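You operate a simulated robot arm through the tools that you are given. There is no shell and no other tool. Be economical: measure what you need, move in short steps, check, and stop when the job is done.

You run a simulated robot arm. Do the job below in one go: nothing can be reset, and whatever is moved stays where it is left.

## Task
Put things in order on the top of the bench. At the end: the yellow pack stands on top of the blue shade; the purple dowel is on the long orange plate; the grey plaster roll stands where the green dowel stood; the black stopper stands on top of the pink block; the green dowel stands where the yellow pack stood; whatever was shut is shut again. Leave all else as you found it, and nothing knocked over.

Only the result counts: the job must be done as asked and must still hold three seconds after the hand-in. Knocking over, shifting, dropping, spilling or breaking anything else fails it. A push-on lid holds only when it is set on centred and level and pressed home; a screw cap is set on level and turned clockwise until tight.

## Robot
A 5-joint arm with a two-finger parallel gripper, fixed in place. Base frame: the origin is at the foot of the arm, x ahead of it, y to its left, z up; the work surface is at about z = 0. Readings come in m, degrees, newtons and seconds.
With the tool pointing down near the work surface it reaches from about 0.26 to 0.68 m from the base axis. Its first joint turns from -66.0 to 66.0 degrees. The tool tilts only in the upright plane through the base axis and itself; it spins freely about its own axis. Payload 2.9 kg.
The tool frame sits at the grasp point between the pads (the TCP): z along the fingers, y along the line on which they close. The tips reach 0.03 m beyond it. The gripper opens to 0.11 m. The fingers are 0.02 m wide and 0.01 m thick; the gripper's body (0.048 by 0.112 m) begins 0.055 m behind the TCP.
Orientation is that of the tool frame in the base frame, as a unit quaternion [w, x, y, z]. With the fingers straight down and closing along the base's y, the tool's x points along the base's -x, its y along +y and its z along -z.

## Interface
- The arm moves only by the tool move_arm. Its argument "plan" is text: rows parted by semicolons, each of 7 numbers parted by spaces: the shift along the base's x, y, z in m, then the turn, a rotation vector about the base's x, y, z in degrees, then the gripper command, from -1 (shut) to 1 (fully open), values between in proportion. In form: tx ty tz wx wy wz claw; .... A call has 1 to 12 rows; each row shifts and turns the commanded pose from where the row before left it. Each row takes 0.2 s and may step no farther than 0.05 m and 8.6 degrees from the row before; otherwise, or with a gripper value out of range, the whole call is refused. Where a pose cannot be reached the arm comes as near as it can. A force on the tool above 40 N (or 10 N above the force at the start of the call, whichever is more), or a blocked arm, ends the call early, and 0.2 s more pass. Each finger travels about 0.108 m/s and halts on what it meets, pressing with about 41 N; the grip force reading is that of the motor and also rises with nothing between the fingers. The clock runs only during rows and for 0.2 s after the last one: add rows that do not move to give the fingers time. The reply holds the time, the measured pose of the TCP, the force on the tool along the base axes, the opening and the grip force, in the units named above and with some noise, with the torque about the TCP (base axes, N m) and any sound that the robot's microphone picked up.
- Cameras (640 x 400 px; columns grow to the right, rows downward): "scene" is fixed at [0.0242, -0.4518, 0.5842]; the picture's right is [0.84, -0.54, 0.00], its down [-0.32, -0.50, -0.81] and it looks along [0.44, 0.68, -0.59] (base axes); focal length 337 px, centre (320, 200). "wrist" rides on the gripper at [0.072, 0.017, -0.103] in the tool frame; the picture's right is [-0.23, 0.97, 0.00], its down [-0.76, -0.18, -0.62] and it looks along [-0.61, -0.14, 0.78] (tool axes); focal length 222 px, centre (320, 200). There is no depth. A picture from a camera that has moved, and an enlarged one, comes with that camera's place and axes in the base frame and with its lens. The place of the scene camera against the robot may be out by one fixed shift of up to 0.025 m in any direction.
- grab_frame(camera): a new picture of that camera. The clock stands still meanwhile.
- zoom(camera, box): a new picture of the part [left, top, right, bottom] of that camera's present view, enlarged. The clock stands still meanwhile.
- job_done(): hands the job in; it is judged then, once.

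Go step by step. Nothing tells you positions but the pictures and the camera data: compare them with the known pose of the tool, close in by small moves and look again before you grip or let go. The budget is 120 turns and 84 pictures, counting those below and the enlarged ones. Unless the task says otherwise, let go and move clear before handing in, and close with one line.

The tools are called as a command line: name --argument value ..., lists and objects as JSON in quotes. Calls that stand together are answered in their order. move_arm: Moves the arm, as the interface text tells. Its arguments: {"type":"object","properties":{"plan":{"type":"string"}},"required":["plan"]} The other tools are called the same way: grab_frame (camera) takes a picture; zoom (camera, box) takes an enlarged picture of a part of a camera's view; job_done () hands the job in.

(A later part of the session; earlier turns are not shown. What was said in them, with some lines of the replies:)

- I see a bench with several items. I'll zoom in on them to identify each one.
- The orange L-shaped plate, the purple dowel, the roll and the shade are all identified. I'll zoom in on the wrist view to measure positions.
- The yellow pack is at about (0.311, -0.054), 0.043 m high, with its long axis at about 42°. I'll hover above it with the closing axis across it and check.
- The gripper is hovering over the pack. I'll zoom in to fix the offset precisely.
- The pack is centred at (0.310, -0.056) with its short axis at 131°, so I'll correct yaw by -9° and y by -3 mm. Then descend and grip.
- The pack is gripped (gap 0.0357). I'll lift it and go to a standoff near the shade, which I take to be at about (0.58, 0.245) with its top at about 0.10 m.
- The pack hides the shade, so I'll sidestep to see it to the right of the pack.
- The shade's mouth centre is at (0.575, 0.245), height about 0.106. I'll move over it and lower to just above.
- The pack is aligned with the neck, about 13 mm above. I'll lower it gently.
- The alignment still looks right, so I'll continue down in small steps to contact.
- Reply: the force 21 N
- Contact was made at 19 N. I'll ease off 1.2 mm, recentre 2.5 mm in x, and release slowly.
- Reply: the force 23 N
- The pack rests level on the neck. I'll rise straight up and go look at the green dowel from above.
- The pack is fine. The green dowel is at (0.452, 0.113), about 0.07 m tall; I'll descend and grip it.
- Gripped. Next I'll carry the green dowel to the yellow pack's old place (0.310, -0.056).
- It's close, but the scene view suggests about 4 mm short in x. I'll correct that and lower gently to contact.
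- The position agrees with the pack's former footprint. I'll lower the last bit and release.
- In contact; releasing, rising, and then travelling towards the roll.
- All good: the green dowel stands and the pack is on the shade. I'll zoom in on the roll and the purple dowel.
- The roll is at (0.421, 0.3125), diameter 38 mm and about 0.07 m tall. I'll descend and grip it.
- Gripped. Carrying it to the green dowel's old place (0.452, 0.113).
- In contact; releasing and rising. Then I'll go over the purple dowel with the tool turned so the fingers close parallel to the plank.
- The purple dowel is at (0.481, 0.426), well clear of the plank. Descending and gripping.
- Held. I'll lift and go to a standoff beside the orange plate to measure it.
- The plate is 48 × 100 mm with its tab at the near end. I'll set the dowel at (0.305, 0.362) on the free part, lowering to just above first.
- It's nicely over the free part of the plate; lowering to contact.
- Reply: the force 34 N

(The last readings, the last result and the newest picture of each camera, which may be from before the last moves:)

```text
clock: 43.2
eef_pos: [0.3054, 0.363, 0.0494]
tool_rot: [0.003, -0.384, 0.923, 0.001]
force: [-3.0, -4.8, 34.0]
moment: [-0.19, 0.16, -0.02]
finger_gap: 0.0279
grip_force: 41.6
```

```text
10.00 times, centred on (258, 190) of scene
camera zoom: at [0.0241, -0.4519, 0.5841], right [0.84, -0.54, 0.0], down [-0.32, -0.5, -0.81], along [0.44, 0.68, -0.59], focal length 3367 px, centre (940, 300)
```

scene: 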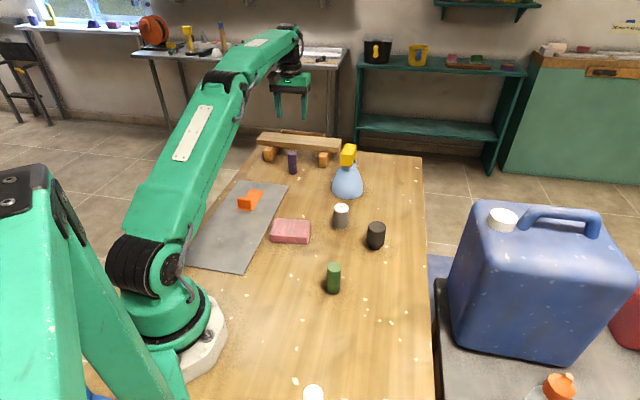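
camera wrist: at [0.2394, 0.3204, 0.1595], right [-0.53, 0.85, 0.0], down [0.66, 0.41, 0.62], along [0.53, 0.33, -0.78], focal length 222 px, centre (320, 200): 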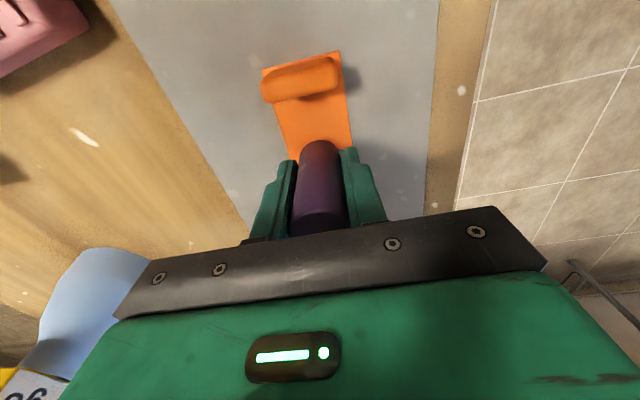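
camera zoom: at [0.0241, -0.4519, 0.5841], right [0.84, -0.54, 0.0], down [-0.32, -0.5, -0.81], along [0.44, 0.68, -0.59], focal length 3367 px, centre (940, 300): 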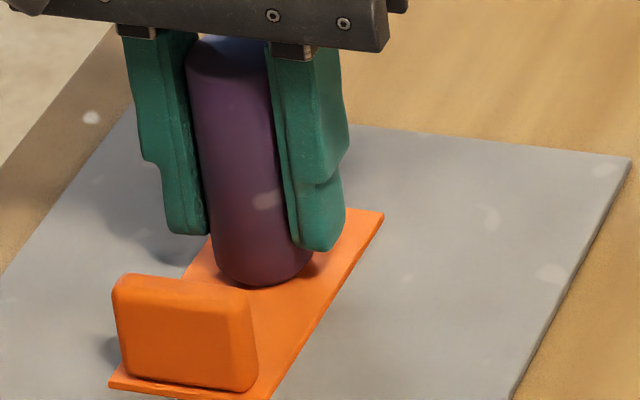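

It's resting on the plate. I'll unload, release, and rise.

move_arm --plan "0 0 0.0012 0 0 0 -1;0 0 0 0 0 0 -0.3;0 0 0 0 0 0 0;0 0 0 0 0 0 0;0 0 0.03 0 0 0 0;0 0 0.05 0 0 0 0;0 0 0.05 0 0 0 0;0 0 0.05 0 0 0 0.4;0 0 0 0 0 0 0.4"

grab_frame --camera "scene"

zoom --camera "scene" --box '[226, 170, 290, 210]'

```text
clock: 45.2
eef_pos: [0.3049, 0.3609, 0.2258]
tool_rot: [0.0, -0.385, 0.923, 0.001]
force: [1.3, 0.9, -0.1]
moment: [0.0, 0.02, -0.01]
finger_gap: 0.0773
grip_force: 0.1
```

```text
41 pictures are left
```

scene: 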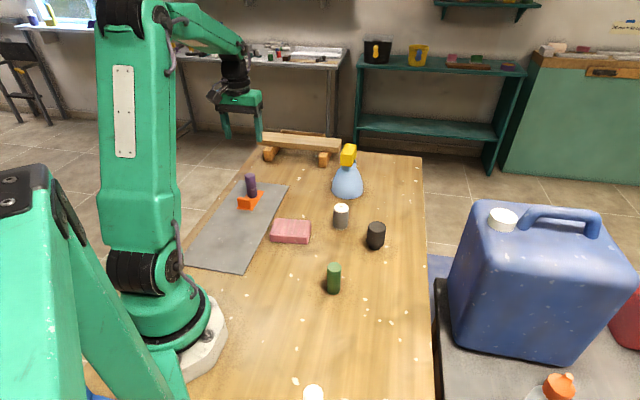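

```text
10.00 times, centred on (258, 190) of scene
camera zoom: at [0.0242, -0.4518, 0.5842], right [0.84, -0.54, 0.0], down [-0.32, -0.5, -0.81], along [0.44, 0.68, -0.59], focal length 3367 px, centre (940, 300)
```

zoom: 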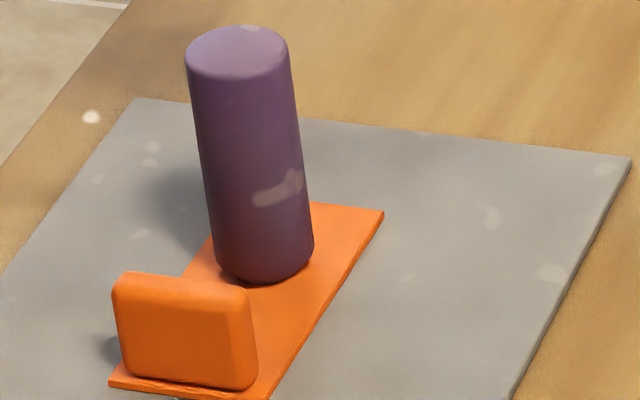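

Purple stands upright on the plate. Next is the black stopper, at about (0.475, -0.006).

move_arm --plan "0.0185 -0.0406 0 0 0 -5 0.4;0.0185 -0.0406 0 0 0 -5 0.4;0.0185 -0.0406 0 0 0 -5 0.4;0.0185 -0.0406 0 0 0 -5 0.4;0.0185 -0.0406 0 0 0 -5 0.4;0.0185 -0.0406 0 0 0 -5 0.4;0.0185 -0.0406 0 0 0 -5 0.4;0.0185 -0.0406 0 0 0 -5 0.4;0.0185 -0.0406 0 0 0 -5 0.4;0 0 0 0 0 0 0.4"

grab_frame --camera "wrist"

zoom --camera "wrist" --box '[240, 40, 400, 140]'

zoom --camera "scene" --box '[344, 210, 408, 250]'

```text
clock: 47.4
eef_pos: [0.4759, -0.0031, 0.2295]
tool_rot: [0.0, 0.0, 1.0, 0.0]
force: [0.4, -0.4, 0.4]
moment: [0.02, -0.02, -0.01]
finger_gap: 0.0772
grip_force: 0.0
```

```text
39 pictures are left
camera wrist: at [0.4027, 0.0148, 0.3318], right [0.23, 0.97, 0.0], down [0.76, -0.18, 0.62], along [0.61, -0.14, -0.78], focal length 222 px, centre (320, 200)
```

wrist: 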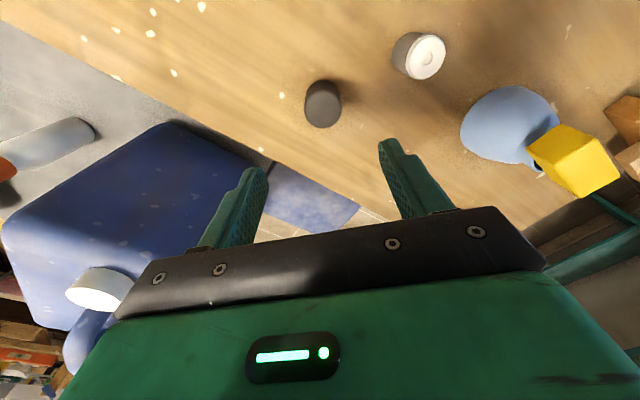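

```text
4.00 times, centred on (320, 90) of wrist
camera zoom: at [0.4027, 0.0148, 0.3318], right [0.23, 0.97, 0.0], down [0.76, -0.18, 0.62], along [0.61, -0.14, -0.78], focal length 888 px, centre (320, 640)
```

zoom: 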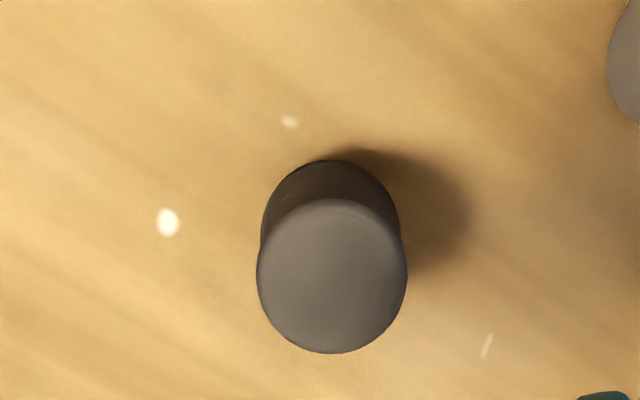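

```text
10.00 times, centred on (376, 230) of scene
camera zoom: at [0.0242, -0.4518, 0.5842], right [0.84, -0.54, 0.0], down [-0.32, -0.5, -0.81], along [0.44, 0.68, -0.59], focal length 3367 px, centre (-240, -100)
```

zoom: 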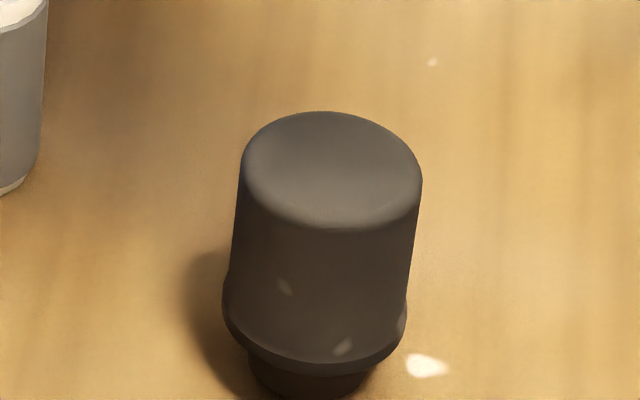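

The stopper is about 6 mm beyond the TCP in x, 0.055 m tall with a narrower foot and a flange. I'll grip its upper body at z≈0.052.

move_arm --plan "0.006 0.0025 -0.04 0 0 0 0.4;0 0 -0.04 0 0 0 0.4;0 0 -0.04 0 0 0 0.4;0 0 -0.036 0 0 0 0.4;0 0 0 0 0 0 0.4"

grab_frame --camera "wrist"

zoom --camera "scene" --box '[328, 190, 424, 250]'

```text
clock: 48.6
eef_pos: [0.481, -0.0025, 0.0685]
tool_rot: [0.0, -0.002, 1.0, 0.0]
force: [-0.7, -0.3, -0.1]
moment: [-0.03, 0.01, -0.01]
finger_gap: 0.0771
grip_force: 0.1
```

```text
36 pictures are left
camera wrist: at [0.4075, 0.0147, 0.1715], right [0.22, 0.97, 0.0], down [0.76, -0.18, 0.62], along [0.61, -0.14, -0.78], focal length 222 px, centre (320, 200)
```

wrist: 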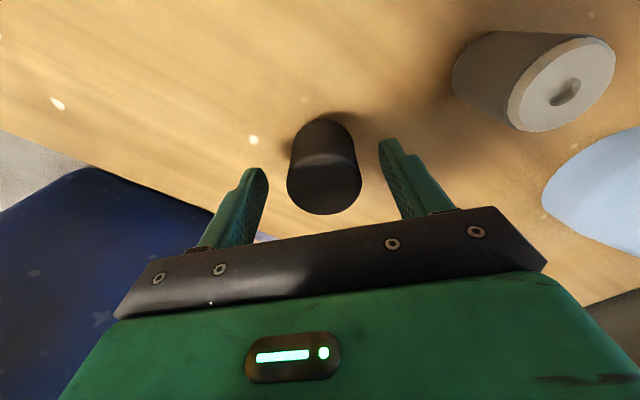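

```text
6.67 times, centred on (376, 220) of scene
camera zoom: at [0.0242, -0.4518, 0.5842], right [0.84, -0.54, 0.0], down [-0.32, -0.5, -0.81], along [0.44, 0.68, -0.59], focal length 2245 px, centre (-53, 67)
```

zoom: 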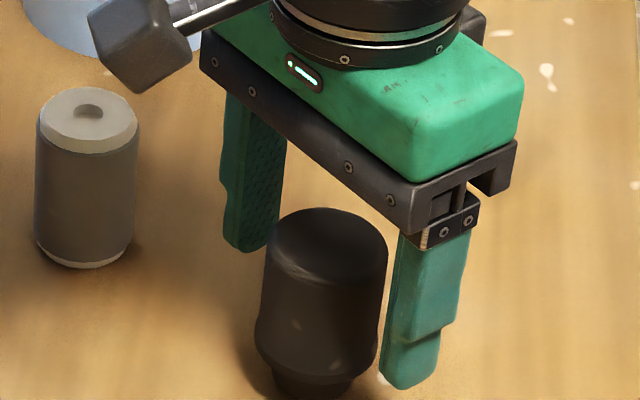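

Comparing the two views gives a stopper height of about 0.067 m, so the x alignment is right. I'll nudge y by 3 mm, lower 15 mm and grip.

move_arm --plan "0 0.003 -0.008 0 0 0 0.4;0 0 -0.007 0 0 0 0.4;0 0 0 0 0 0 0.2;0 0 0 0 0 0 -1;0 0 0 0 0 0 -1;0 0 0 0 0 0 -1"

zoom --camera "scene" --box '[328, 190, 424, 250]'

grab_frame --camera "wrist"

```text
clock: 50.0
eef_pos: [0.4802, 0.0013, 0.055]
tool_rot: [0.001, -0.002, 1.0, 0.0]
force: [0.3, -0.5, -0.1]
moment: [-0.02, -0.05, -0.03]
finger_gap: 0.0424
grip_force: 41.2
```

```text
6.67 times, centred on (376, 220) of scene
camera zoom: at [0.0242, -0.4518, 0.5842], right [0.84, -0.54, 0.0], down [-0.32, -0.5, -0.81], along [0.44, 0.68, -0.59], focal length 2245 px, centre (-53, 67)
```

zoom: 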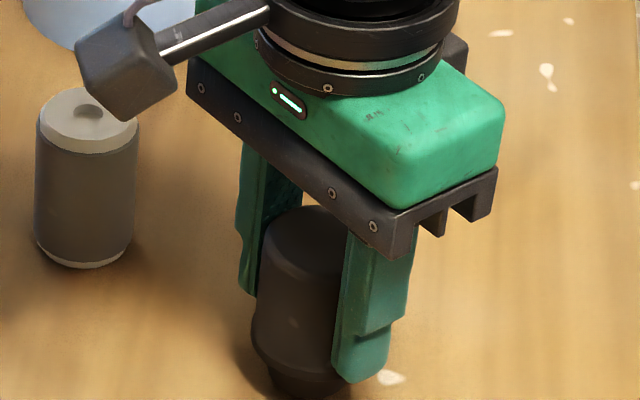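

```text
33 pictures are left
camera wrist: at [0.4059, 0.0191, 0.1579], right [0.22, 0.97, 0.0], down [0.76, -0.18, 0.62], along [0.61, -0.14, -0.78], focal length 222 px, centre (320, 200)
```

wrist: 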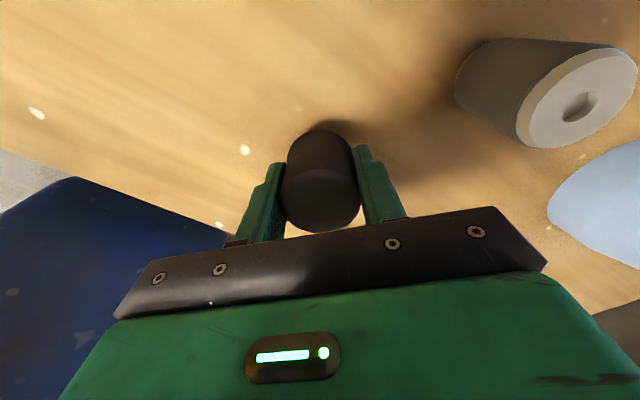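

The stopper is gripped (0.0424). I'll lift it and go to a standoff beside the pink block to measure it.

move_arm --plan "0 0 0.03 0 0 0 -1;0 0 0.045 0 0 0 -1;0 0 0.045 0 0 0 -1;0 0 0.045 0 0 0 -1;-0.0443 0.0107 0 0 0 0 -1;-0.0443 0.0107 0 0 0 0 -1;-0.0443 0.0107 0 0 0 0 -1;-0.0443 0.0107 0 0 0 0 -1;0 0 0 0 0 0 -1"

grab_frame --camera "wrist"

```text
clock: 52.0
eef_pos: [0.2972, 0.0446, 0.2234]
tool_rot: [0.0, -0.001, 1.0, 0.0]
force: [0.1, 0.5, 0.0]
moment: [0.01, 0.0, -0.01]
finger_gap: 0.0426
grip_force: 40.8
```

```text
32 pictures are left
camera wrist: at [0.2244, 0.0612, 0.3254], right [0.22, 0.97, 0.0], down [0.76, -0.18, 0.62], along [0.61, -0.14, -0.78], focal length 222 px, centre (320, 200)
```

wrist: 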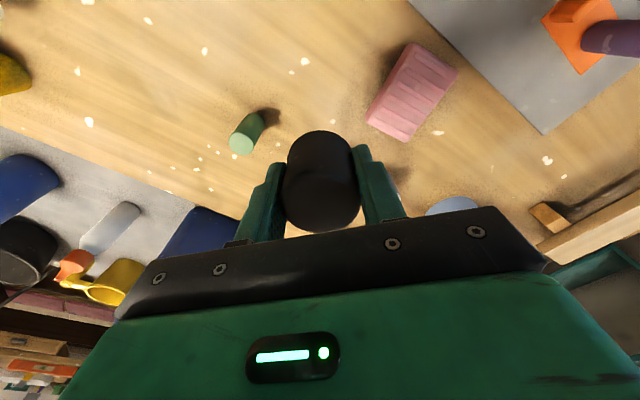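

zoom --camera "wrist" --box '[348, 30, 476, 150]'

zoom --camera "scene" --box '[258, 205, 322, 245]'

```text
3.33 times, centred on (412, 90) of wrist
camera zoom: at [0.2244, 0.0612, 0.3254], right [0.22, 0.97, 0.0], down [0.76, -0.18, 0.62], along [0.61, -0.14, -0.78], focal length 740 px, centre (13, 567)
```

zoom: 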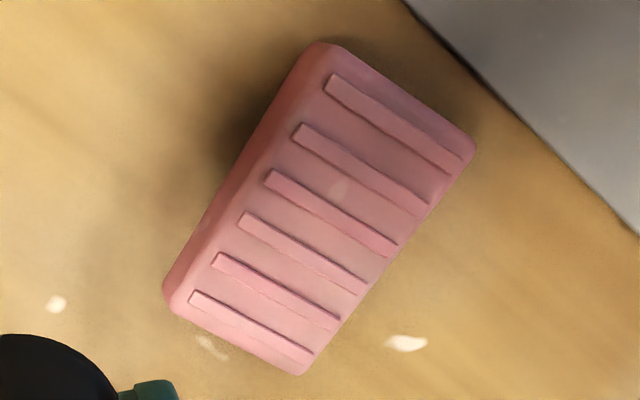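

```text
10.00 times, centred on (290, 225) of scene
camera zoom: at [0.0242, -0.4518, 0.5842], right [0.84, -0.54, 0.0], down [-0.32, -0.5, -0.81], along [0.44, 0.68, -0.59], focal length 3367 px, centre (620, -50)
```

zoom: 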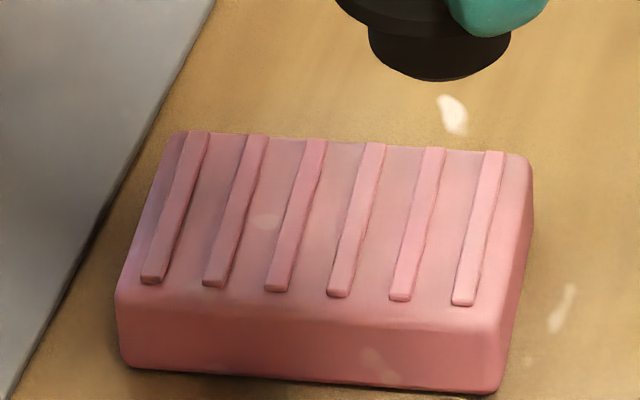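

The pink block's rib centre is at about (0.326, 0.156), top at about 0.027. I'll move over it and lower to about 1 cm above.

move_arm --plan "0.0097 0.0372 0 0 0 0 -1;0.0097 0.0372 0 0 0 0 -1;0.0096 0.0373 0 0 0 0 -1;0 0 -0.045 0 0 0 -1;0 0 -0.045 0 0 0 -1;0 0 -0.035 0 0 0 -1;0 0 0 0 0 0 -1"

zoom --camera "scene" --box '[250, 200, 330, 250]'

grab_frame --camera "wrist"

```text
clock: 53.6
eef_pos: [0.328, 0.1545, 0.0994]
tool_rot: [0.0, -0.001, 1.0, 0.001]
force: [-0.2, 0.2, 0.5]
moment: [0.02, 0.0, 0.02]
finger_gap: 0.0422
grip_force: 41.2
```

```text
8.00 times, centred on (290, 225) of scene
camera zoom: at [0.0242, -0.4517, 0.5842], right [0.84, -0.54, 0.0], down [-0.32, -0.5, -0.81], along [0.44, 0.68, -0.59], focal length 2694 px, centre (560, 0)
```

zoom: 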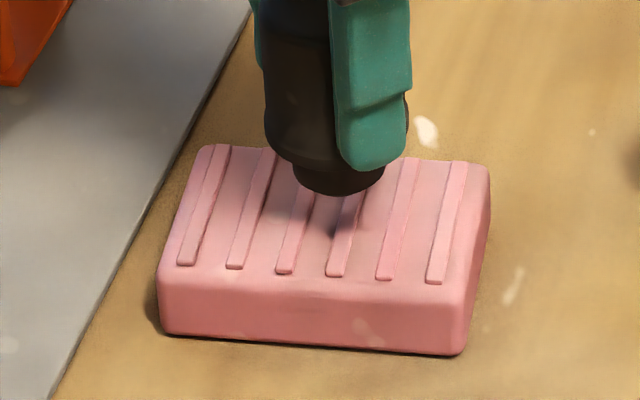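

```text
28 pictures are left
camera wrist: at [0.2555, 0.1713, 0.2016], right [0.22, 0.97, 0.0], down [0.76, -0.18, 0.62], along [0.61, -0.14, -0.78], focal length 222 px, centre (320, 200)
```

wrist: 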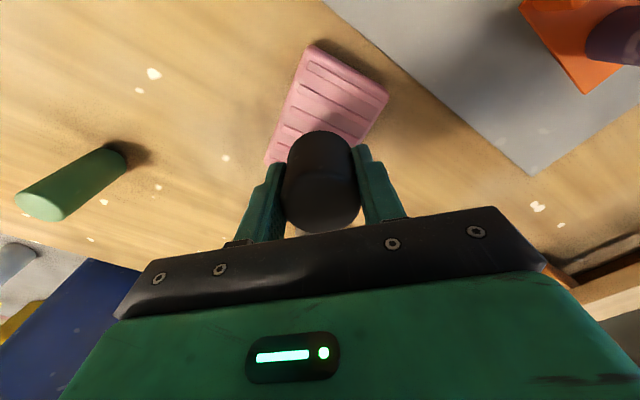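

The stopper looks a few mm to the right of centre. I'll correct by (-2, +3) mm and lower 8 mm.

move_arm --plan "-0.002 0.003 -0.004 0 0 0 -1;0 0 -0.004 0 0 0 -1;0 0 0 0 0 0 -1"

zoom --camera "scene" --box '[250, 200, 330, 250]'

```text
clock: 54.4
eef_pos: [0.3275, 0.1601, 0.0891]
tool_rot: [0.0, -0.002, 1.0, 0.0]
force: [-0.1, -0.7, 0.5]
moment: [-0.04, -0.01, 0.02]
finger_gap: 0.0421
grip_force: 40.2
```

```text
8.00 times, centred on (290, 225) of scene
camera zoom: at [0.0242, -0.4518, 0.5842], right [0.84, -0.54, 0.0], down [-0.32, -0.5, -0.81], along [0.44, 0.68, -0.59], focal length 2694 px, centre (560, 0)
```

zoom: 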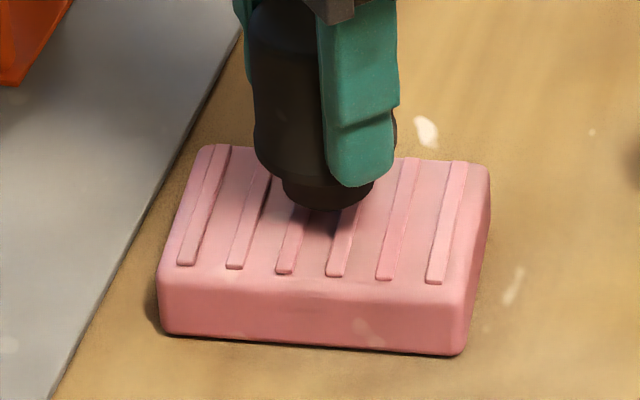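

Well centred; lowering to contact.

move_arm --plan "0 0 -0.002 0 0 0 -1;0 0 -0.0015 0 0 0 -1;0 0 0 0 0 0 -1"

```text
clock: 55.2
eef_pos: [0.3265, 0.1599, 0.0853]
tool_rot: [0.0, -0.002, 1.0, -0.001]
force: [0.0, -0.7, -0.6]
moment: [-0.02, 0.04, -0.01]
finger_gap: 0.042
grip_force: 41.1
```

move_arm --plan "0 0 -0.001 0 0 0 -1;0 0 -0.001 0 0 0 -1;0 0 0 0 0 0 -1"

```text
clock: 56.0
eef_pos: [0.3269, 0.1605, 0.0837]
tool_rot: [0.0, -0.002, 1.0, 0.0]
force: [-0.5, 0.0, -0.7]
moment: [-0.03, 0.0, -0.01]
finger_gap: 0.0424
grip_force: 41.1
```

move_arm --plan "0 0 -0.001 0 0 0 -1;0 0 -0.001 0 0 0 -1;0 0 0 0 0 0 -1"

zoom --camera "scene" --box '[250, 200, 330, 250]'

```text
clock: 56.8
eef_pos: [0.3273, 0.1594, 0.0819]
tool_rot: [0.001, -0.001, 1.0, 0.0]
force: [-8.6, -10.8, 33.4]
moment: [-0.55, 0.32, -0.02]
finger_gap: 0.0423
grip_force: 40.9
```

```text
8.00 times, centred on (290, 225) of scene
camera zoom: at [0.0241, -0.4518, 0.5842], right [0.84, -0.54, 0.0], down [-0.32, -0.5, -0.81], along [0.44, 0.68, -0.59], focal length 2694 px, centre (560, 0)
```

zoom: 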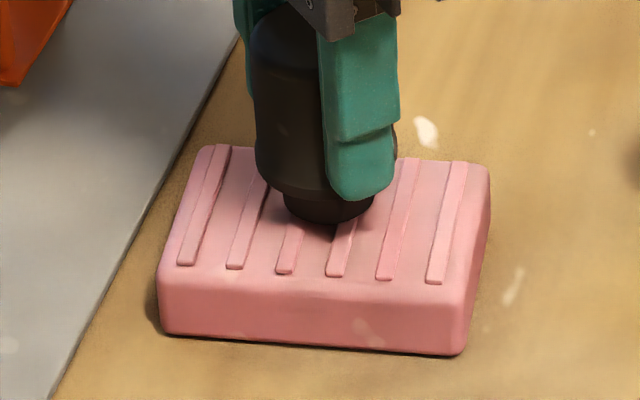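

In contact with the ribs, block undisturbed. I'll unload, release, and rise.

move_arm --plan "0 0 0.001 0 0 0 -1;0 0 0 0 0 0 -0.1;0 0 0 0 0 0 0.2;0 0 0 0 0 0 0.4;0 0 0.03 0 0 0 0.4;0 0 0.05 0 0 0 0.4;0 0 0.05 0 0 0 0.4;0 0 0.05 0 0 0 0.4;0 0 0 0 0 0 0.4"

move_arm --plan "0.03 0 0.02 0 0 0 0.4;0.03 0 0.02 0 0 0 0.4;0 0 0 0 0 0 0.4;0 0 0 0 0 0 0.4;0 0 0 0 0 0 0.4"

grab_frame --camera "scene"

zoom --camera "scene" --box '[230, 130, 430, 255]'

zoom --camera "scene" --box '[250, 195, 394, 300]'

```text
clock: 58.8
eef_pos: [0.3278, 0.1567, 0.2637]
tool_rot: [0.0, -0.002, 1.0, 0.0]
force: [-1.3, 0.5, -0.4]
moment: [-0.03, 0.04, 0.04]
finger_gap: 0.077
grip_force: 0.1
```

```text
clock: 60.0
eef_pos: [0.3869, 0.16, 0.3037]
tool_rot: [0.001, -0.001, 1.0, 0.0]
force: [0.3, 1.0, -0.1]
moment: [-0.01, -0.02, 0.0]
finger_gap: 0.0768
grip_force: 0.0
```

```text
25 pictures are left
```

scene: 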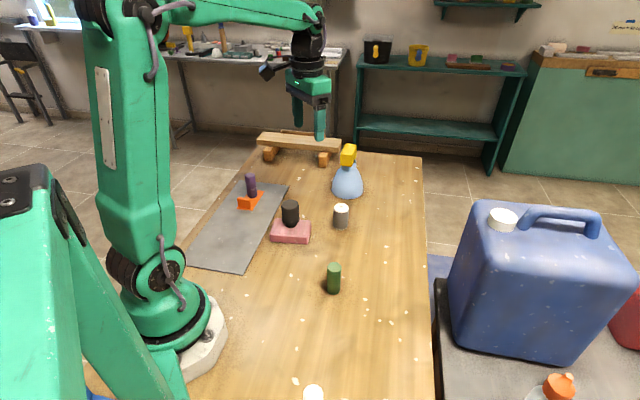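

```text
3.20 times, centred on (330, 192) of scene
camera zoom: at [0.0242, -0.4518, 0.5842], right [0.84, -0.54, 0.0], down [-0.32, -0.5, -0.81], along [0.44, 0.68, -0.59], focal length 1078 px, centre (288, 224)
```

zoom: 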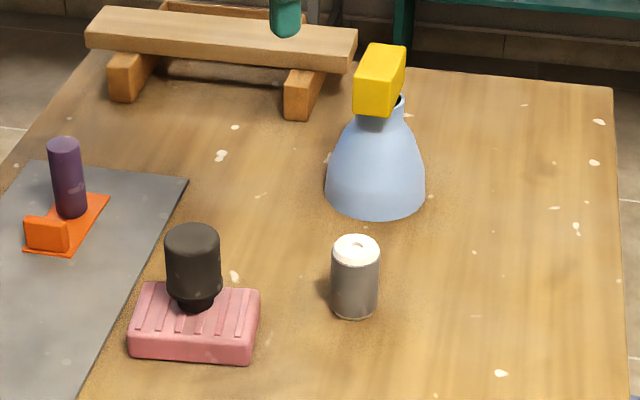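

```text
3.81 times, centred on (322, 248) of scene
camera zoom: at [0.0242, -0.4518, 0.5842], right [0.84, -0.54, 0.0], down [-0.32, -0.5, -0.81], along [0.44, 0.68, -0.59], focal length 1283 px, centre (312, 19)
```

zoom: 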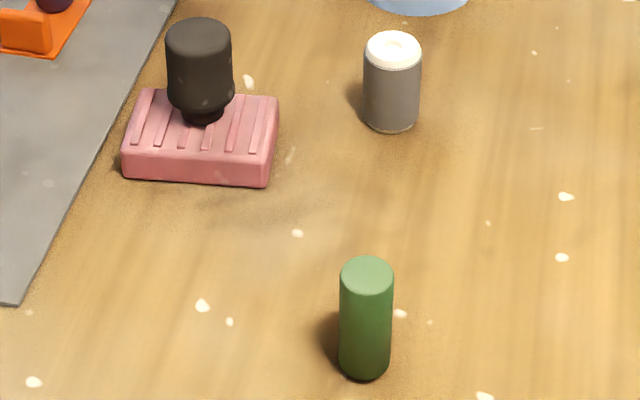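

Everything stands where it was asked to be, nothing was opened, and the arm is clear. Handing in.

job_done

```text
The job is handed in.
```

The five objects are in their asked places and standing, nothing else looks moved or knocked over, and nothing needed shutting because I opened nothing.
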